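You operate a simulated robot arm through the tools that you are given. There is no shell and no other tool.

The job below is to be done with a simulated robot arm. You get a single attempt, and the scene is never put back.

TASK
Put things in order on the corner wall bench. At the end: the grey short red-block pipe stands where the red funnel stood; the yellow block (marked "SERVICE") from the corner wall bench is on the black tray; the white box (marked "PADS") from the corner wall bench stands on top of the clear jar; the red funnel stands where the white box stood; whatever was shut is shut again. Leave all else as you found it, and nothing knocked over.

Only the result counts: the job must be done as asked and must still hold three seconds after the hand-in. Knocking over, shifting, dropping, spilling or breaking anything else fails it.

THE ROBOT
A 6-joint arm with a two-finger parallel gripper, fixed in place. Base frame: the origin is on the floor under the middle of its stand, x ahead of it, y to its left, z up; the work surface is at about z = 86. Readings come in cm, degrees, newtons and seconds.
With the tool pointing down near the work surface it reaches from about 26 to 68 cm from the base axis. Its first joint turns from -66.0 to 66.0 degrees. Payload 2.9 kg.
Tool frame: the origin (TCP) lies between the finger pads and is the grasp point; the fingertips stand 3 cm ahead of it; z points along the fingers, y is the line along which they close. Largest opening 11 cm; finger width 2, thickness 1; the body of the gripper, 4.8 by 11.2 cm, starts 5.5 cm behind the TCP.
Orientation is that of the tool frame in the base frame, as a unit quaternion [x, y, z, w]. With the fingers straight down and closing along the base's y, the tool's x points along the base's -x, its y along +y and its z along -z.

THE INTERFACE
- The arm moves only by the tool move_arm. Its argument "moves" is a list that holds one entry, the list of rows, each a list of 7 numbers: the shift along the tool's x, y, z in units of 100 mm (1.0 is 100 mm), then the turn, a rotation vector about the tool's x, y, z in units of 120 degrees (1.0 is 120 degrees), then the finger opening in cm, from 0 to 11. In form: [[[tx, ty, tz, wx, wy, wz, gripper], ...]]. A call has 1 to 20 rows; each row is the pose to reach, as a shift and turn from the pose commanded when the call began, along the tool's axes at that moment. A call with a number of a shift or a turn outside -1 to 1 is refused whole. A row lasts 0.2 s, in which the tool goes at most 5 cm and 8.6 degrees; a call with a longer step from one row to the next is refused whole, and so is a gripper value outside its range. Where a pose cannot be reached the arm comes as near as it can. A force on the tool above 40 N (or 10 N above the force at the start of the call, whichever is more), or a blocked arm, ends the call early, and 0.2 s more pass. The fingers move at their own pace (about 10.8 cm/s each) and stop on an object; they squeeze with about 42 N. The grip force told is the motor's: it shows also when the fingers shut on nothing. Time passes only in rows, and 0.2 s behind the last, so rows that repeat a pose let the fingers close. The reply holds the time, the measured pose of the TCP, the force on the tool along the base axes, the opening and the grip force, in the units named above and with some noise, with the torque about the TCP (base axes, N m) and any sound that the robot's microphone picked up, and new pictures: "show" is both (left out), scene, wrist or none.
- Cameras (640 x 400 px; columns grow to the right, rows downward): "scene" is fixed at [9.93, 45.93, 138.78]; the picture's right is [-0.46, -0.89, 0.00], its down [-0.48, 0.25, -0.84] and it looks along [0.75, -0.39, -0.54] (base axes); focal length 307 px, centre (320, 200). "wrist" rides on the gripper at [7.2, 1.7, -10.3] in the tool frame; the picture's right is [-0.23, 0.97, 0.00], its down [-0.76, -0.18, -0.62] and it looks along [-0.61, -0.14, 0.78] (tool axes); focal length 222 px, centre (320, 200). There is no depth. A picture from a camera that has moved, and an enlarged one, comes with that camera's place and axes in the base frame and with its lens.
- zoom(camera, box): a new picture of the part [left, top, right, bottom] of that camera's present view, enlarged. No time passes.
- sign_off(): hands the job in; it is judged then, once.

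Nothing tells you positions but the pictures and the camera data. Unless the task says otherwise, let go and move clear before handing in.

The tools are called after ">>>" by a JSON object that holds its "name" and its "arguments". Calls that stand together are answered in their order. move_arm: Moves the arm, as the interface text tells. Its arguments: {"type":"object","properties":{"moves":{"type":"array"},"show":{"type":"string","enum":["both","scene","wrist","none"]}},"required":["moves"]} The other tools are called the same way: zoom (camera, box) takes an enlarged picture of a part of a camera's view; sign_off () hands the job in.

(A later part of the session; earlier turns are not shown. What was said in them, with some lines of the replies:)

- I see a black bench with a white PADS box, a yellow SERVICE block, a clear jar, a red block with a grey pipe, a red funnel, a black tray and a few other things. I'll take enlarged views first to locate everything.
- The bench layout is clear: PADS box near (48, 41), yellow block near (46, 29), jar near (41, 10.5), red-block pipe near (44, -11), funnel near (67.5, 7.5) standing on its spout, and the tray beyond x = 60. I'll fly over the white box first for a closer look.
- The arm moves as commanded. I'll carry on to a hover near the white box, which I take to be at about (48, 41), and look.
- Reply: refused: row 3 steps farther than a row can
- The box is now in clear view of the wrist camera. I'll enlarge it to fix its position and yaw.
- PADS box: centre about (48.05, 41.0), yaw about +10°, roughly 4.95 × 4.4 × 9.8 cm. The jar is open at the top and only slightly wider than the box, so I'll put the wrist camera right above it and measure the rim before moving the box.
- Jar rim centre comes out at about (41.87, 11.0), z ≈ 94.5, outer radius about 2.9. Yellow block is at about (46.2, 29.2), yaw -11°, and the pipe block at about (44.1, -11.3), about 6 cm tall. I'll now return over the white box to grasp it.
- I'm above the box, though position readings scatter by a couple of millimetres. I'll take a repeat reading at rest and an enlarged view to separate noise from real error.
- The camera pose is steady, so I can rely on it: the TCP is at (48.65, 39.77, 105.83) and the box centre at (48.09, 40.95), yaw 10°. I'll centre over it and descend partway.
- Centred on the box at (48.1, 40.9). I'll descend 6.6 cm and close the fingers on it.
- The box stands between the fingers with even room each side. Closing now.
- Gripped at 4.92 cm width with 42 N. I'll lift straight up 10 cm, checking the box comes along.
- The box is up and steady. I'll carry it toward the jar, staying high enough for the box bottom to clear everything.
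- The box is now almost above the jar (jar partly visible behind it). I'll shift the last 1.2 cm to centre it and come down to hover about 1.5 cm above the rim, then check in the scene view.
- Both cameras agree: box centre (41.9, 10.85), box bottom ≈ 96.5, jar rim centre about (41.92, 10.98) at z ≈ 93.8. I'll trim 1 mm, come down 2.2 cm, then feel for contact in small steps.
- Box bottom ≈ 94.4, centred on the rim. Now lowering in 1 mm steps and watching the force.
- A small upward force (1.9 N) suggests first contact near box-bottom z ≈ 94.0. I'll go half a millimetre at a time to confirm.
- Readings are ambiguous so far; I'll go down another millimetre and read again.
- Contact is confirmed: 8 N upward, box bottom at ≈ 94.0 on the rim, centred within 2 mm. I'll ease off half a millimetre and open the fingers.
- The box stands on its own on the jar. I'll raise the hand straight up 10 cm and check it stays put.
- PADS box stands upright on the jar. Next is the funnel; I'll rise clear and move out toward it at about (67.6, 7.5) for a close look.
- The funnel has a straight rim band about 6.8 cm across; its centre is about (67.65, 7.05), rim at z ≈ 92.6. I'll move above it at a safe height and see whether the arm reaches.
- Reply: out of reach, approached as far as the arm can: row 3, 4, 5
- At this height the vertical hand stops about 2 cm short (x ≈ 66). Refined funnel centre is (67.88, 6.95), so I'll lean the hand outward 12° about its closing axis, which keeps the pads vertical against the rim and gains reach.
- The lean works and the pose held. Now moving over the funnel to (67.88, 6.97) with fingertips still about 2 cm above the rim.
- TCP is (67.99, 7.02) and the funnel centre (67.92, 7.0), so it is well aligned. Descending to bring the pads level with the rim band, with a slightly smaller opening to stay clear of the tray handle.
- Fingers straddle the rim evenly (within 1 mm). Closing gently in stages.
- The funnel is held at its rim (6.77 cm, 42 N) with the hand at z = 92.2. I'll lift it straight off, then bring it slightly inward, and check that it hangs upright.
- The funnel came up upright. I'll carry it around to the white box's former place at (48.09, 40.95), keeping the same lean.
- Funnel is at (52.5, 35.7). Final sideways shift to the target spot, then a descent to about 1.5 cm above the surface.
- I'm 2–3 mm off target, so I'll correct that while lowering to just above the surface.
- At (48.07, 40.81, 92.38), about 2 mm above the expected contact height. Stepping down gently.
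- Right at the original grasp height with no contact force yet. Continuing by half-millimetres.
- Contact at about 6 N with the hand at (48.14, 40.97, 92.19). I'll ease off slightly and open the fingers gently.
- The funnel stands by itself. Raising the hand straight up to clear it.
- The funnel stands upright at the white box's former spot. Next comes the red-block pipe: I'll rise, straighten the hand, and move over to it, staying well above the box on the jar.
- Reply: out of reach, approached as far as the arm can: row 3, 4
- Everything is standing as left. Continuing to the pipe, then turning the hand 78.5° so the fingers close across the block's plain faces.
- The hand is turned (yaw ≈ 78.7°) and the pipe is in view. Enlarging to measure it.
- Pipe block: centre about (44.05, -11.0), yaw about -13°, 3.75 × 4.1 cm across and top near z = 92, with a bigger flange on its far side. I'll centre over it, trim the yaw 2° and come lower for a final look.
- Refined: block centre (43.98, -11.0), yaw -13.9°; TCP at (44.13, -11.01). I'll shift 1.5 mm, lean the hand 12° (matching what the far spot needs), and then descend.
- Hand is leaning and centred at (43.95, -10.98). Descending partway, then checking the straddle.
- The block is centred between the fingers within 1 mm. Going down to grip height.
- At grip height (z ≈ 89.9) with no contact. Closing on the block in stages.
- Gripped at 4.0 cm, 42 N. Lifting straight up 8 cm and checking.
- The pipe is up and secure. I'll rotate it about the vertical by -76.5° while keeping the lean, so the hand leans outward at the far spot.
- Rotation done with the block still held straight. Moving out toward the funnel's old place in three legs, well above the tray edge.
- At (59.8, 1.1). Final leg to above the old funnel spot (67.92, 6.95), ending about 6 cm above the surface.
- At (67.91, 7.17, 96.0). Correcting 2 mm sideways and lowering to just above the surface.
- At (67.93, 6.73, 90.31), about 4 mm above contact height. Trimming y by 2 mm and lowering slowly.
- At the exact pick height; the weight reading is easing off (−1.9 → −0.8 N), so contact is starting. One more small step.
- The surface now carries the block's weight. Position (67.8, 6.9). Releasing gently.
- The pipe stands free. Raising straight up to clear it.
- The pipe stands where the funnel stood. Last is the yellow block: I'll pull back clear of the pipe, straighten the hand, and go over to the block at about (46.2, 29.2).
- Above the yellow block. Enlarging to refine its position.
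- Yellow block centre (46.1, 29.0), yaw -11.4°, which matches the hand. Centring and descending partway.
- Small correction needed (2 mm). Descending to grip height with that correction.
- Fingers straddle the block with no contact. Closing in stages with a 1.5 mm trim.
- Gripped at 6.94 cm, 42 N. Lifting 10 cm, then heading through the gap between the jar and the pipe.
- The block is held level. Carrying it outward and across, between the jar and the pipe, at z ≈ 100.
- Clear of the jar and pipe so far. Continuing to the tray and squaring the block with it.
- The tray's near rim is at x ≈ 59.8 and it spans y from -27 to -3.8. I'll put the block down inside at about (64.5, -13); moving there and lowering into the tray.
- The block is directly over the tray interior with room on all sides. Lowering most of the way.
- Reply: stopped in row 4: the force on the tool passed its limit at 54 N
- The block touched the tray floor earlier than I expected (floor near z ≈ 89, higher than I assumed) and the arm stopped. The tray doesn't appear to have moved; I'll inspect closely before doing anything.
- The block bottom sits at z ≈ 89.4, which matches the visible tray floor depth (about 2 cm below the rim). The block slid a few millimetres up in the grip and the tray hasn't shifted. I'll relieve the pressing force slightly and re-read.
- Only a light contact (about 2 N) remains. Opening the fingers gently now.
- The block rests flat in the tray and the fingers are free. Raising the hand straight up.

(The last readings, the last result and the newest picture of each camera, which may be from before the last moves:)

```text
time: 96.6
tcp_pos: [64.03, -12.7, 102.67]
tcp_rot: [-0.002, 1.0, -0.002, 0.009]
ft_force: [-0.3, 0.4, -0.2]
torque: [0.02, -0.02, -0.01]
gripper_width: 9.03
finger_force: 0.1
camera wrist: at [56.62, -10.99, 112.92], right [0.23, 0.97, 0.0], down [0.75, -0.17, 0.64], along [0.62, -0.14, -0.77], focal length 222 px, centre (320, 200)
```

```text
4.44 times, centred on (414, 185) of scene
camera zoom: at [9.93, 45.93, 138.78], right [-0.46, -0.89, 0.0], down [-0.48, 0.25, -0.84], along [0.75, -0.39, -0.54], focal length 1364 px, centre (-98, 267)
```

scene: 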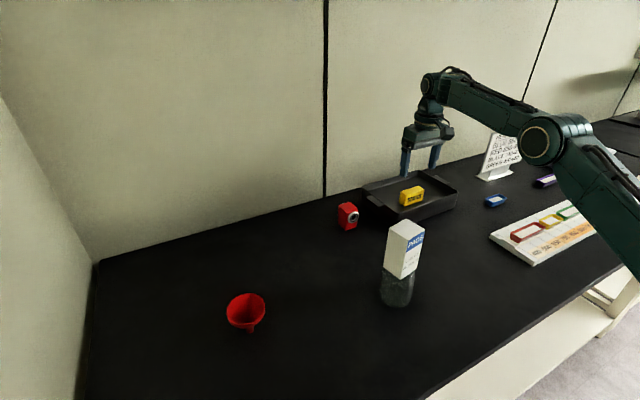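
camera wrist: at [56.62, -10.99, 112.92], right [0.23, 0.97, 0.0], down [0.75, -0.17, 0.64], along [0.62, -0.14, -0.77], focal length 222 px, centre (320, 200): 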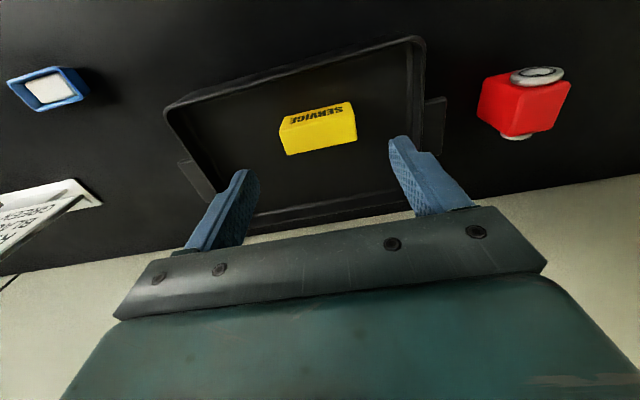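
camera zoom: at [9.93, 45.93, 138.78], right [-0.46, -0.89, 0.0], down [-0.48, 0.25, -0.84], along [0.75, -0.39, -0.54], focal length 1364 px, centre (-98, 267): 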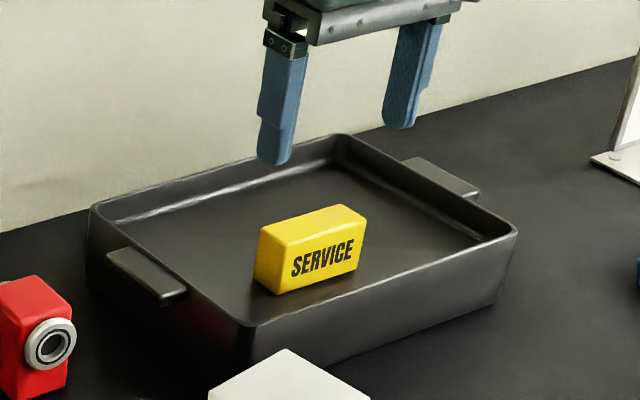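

All four items are placed. I'll retreat the arm clear and make a last check of every piece before handing in.

>>> {"name": "move_arm", "arguments": {"moves": [[[0.25, 0, -0.2, 0, 0, 0, 9], [0.5, 0, -0.4, 0, 0, 0, 9], [0.75, 0, -0.6, 0, 0, 0, 9], [0.95, 0, -0.8, 0, 0, 0, 9], [0.95, 0, -0.8, 0, 0, 0, 9]]], "show": "both"}}

>>> {"name": "zoom", "arguments": {"camera": "scene", "box": [320, 160, 480, 260]}}

>>> {"name": "zoom", "arguments": {"camera": "scene", "box": [340, 210, 468, 310]}}

>>> {"name": "zoom", "arguments": {"camera": "scene", "box": [200, 260, 328, 340]}}

>>> {"name": "zoom", "arguments": {"camera": "scene", "box": [460, 110, 640, 222]}}

```text
time: 97.8
tcp_pos: [54.3, -13.24, 110.65]
tcp_rot: [-0.001, 1.0, -0.002, 0.009]
ft_force: [0.2, -0.7, 0.5]
torque: [-0.01, 0.01, 0.0]
gripper_width: 9.02
finger_force: 0.0
camera wrist: at [46.88, -11.39, 120.84], right [0.23, 0.97, 0.0], down [0.75, -0.17, 0.64], along [0.62, -0.14, -0.77], focal length 222 px, centre (320, 200)
```

scene: 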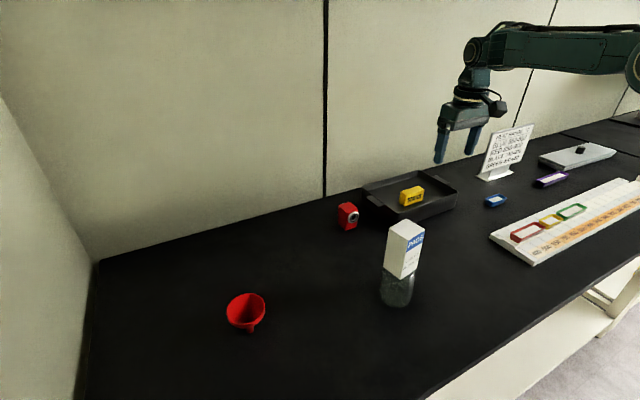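
wrist: 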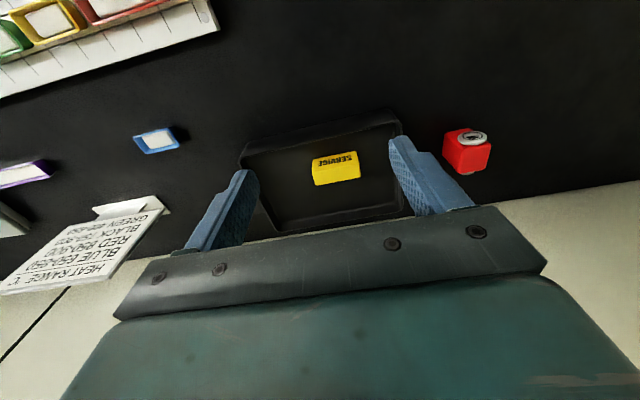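

```text
4.00 times, centred on (400, 210) of scene
camera zoom: at [9.93, 45.93, 138.78], right [-0.46, -0.89, 0.0], down [-0.48, 0.25, -0.84], along [0.75, -0.39, -0.54], focal length 1227 px, centre (0, 160)
```

zoom: 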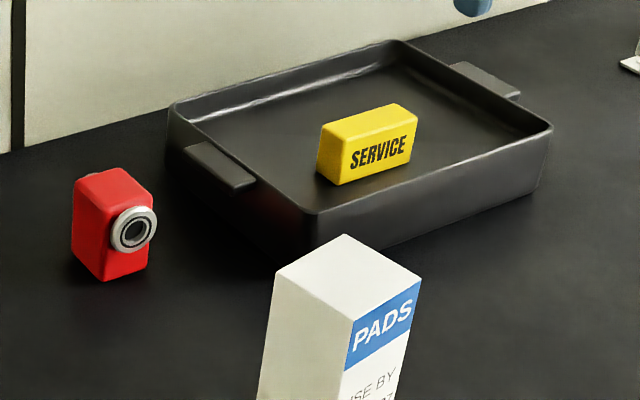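

```text
4.00 times, centred on (404, 260) of scene
camera zoom: at [9.93, 45.93, 138.78], right [-0.46, -0.89, 0.0], down [-0.48, 0.25, -0.84], along [0.75, -0.39, -0.54], focal length 1227 px, centre (-16, -40)
```

zoom: 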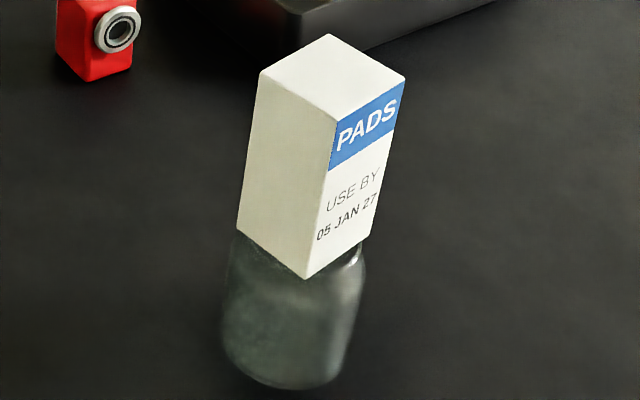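

```text
5.00 times, centred on (264, 300) of scene
camera zoom: at [9.93, 45.93, 138.78], right [-0.46, -0.89, 0.0], down [-0.48, 0.25, -0.84], along [0.75, -0.39, -0.54], focal length 1534 px, centre (600, -300)
```

zoom: 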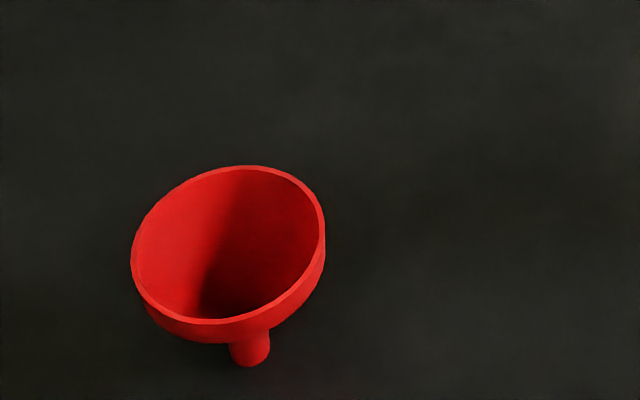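

```text
3.56 times, centred on (550, 166) of scene
camera zoom: at [9.93, 45.93, 138.78], right [-0.46, -0.89, 0.0], down [-0.48, 0.25, -0.84], along [0.75, -0.39, -0.54], focal length 1091 px, centre (-498, 321)
```

zoom: 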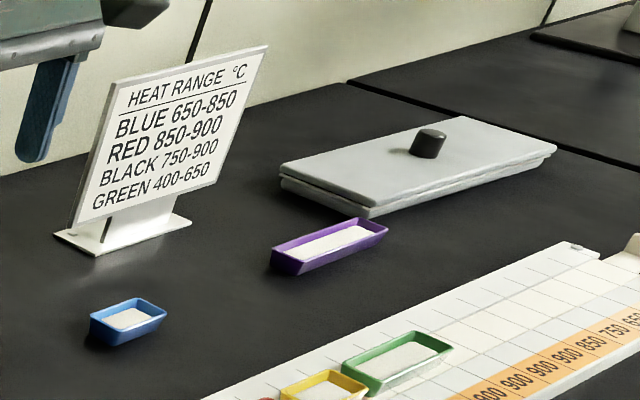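

Everything checks out. The PADS box stands on the jar, the funnel stands upright where the box was, the pipe stands where the funnel was, and the SERVICE block lies in the tray. The tray and the other pieces haven't moved, nothing was opened, and the arm is clear, so I'm handing in.

>>> {"name": "sign_off", "arguments": {}}

```text
The job is handed in.
```

I handed in the job with all four items in place. In my last check before handing in, everything was upright and nothing else had moved. The hand-in gave no verdict, so I can't confirm the score.

- **White PADS box:** it stands on the rim of the clear jar. The jar is open at the top, so the box rests on the rim near its corners.
- **Red funnel:** it stands on its spout where the white box was, within a couple of millimetres.
- **Red-block pipe:** it stands where the funnel was, within a few millimetres. It is turned about 76° from how it lay before, because the hand could only reach that spot leaning outward.
- **Yellow SERVICE block:** it lies flat inside the black tray. The tray floor was about 3 cm higher than I expected, so the block pressed down with a brief 54 N before the arm stopped. The tray did not move.

I didn't open anything, so there was nothing to shut again. The hand was empty and clear of everything at hand-in.
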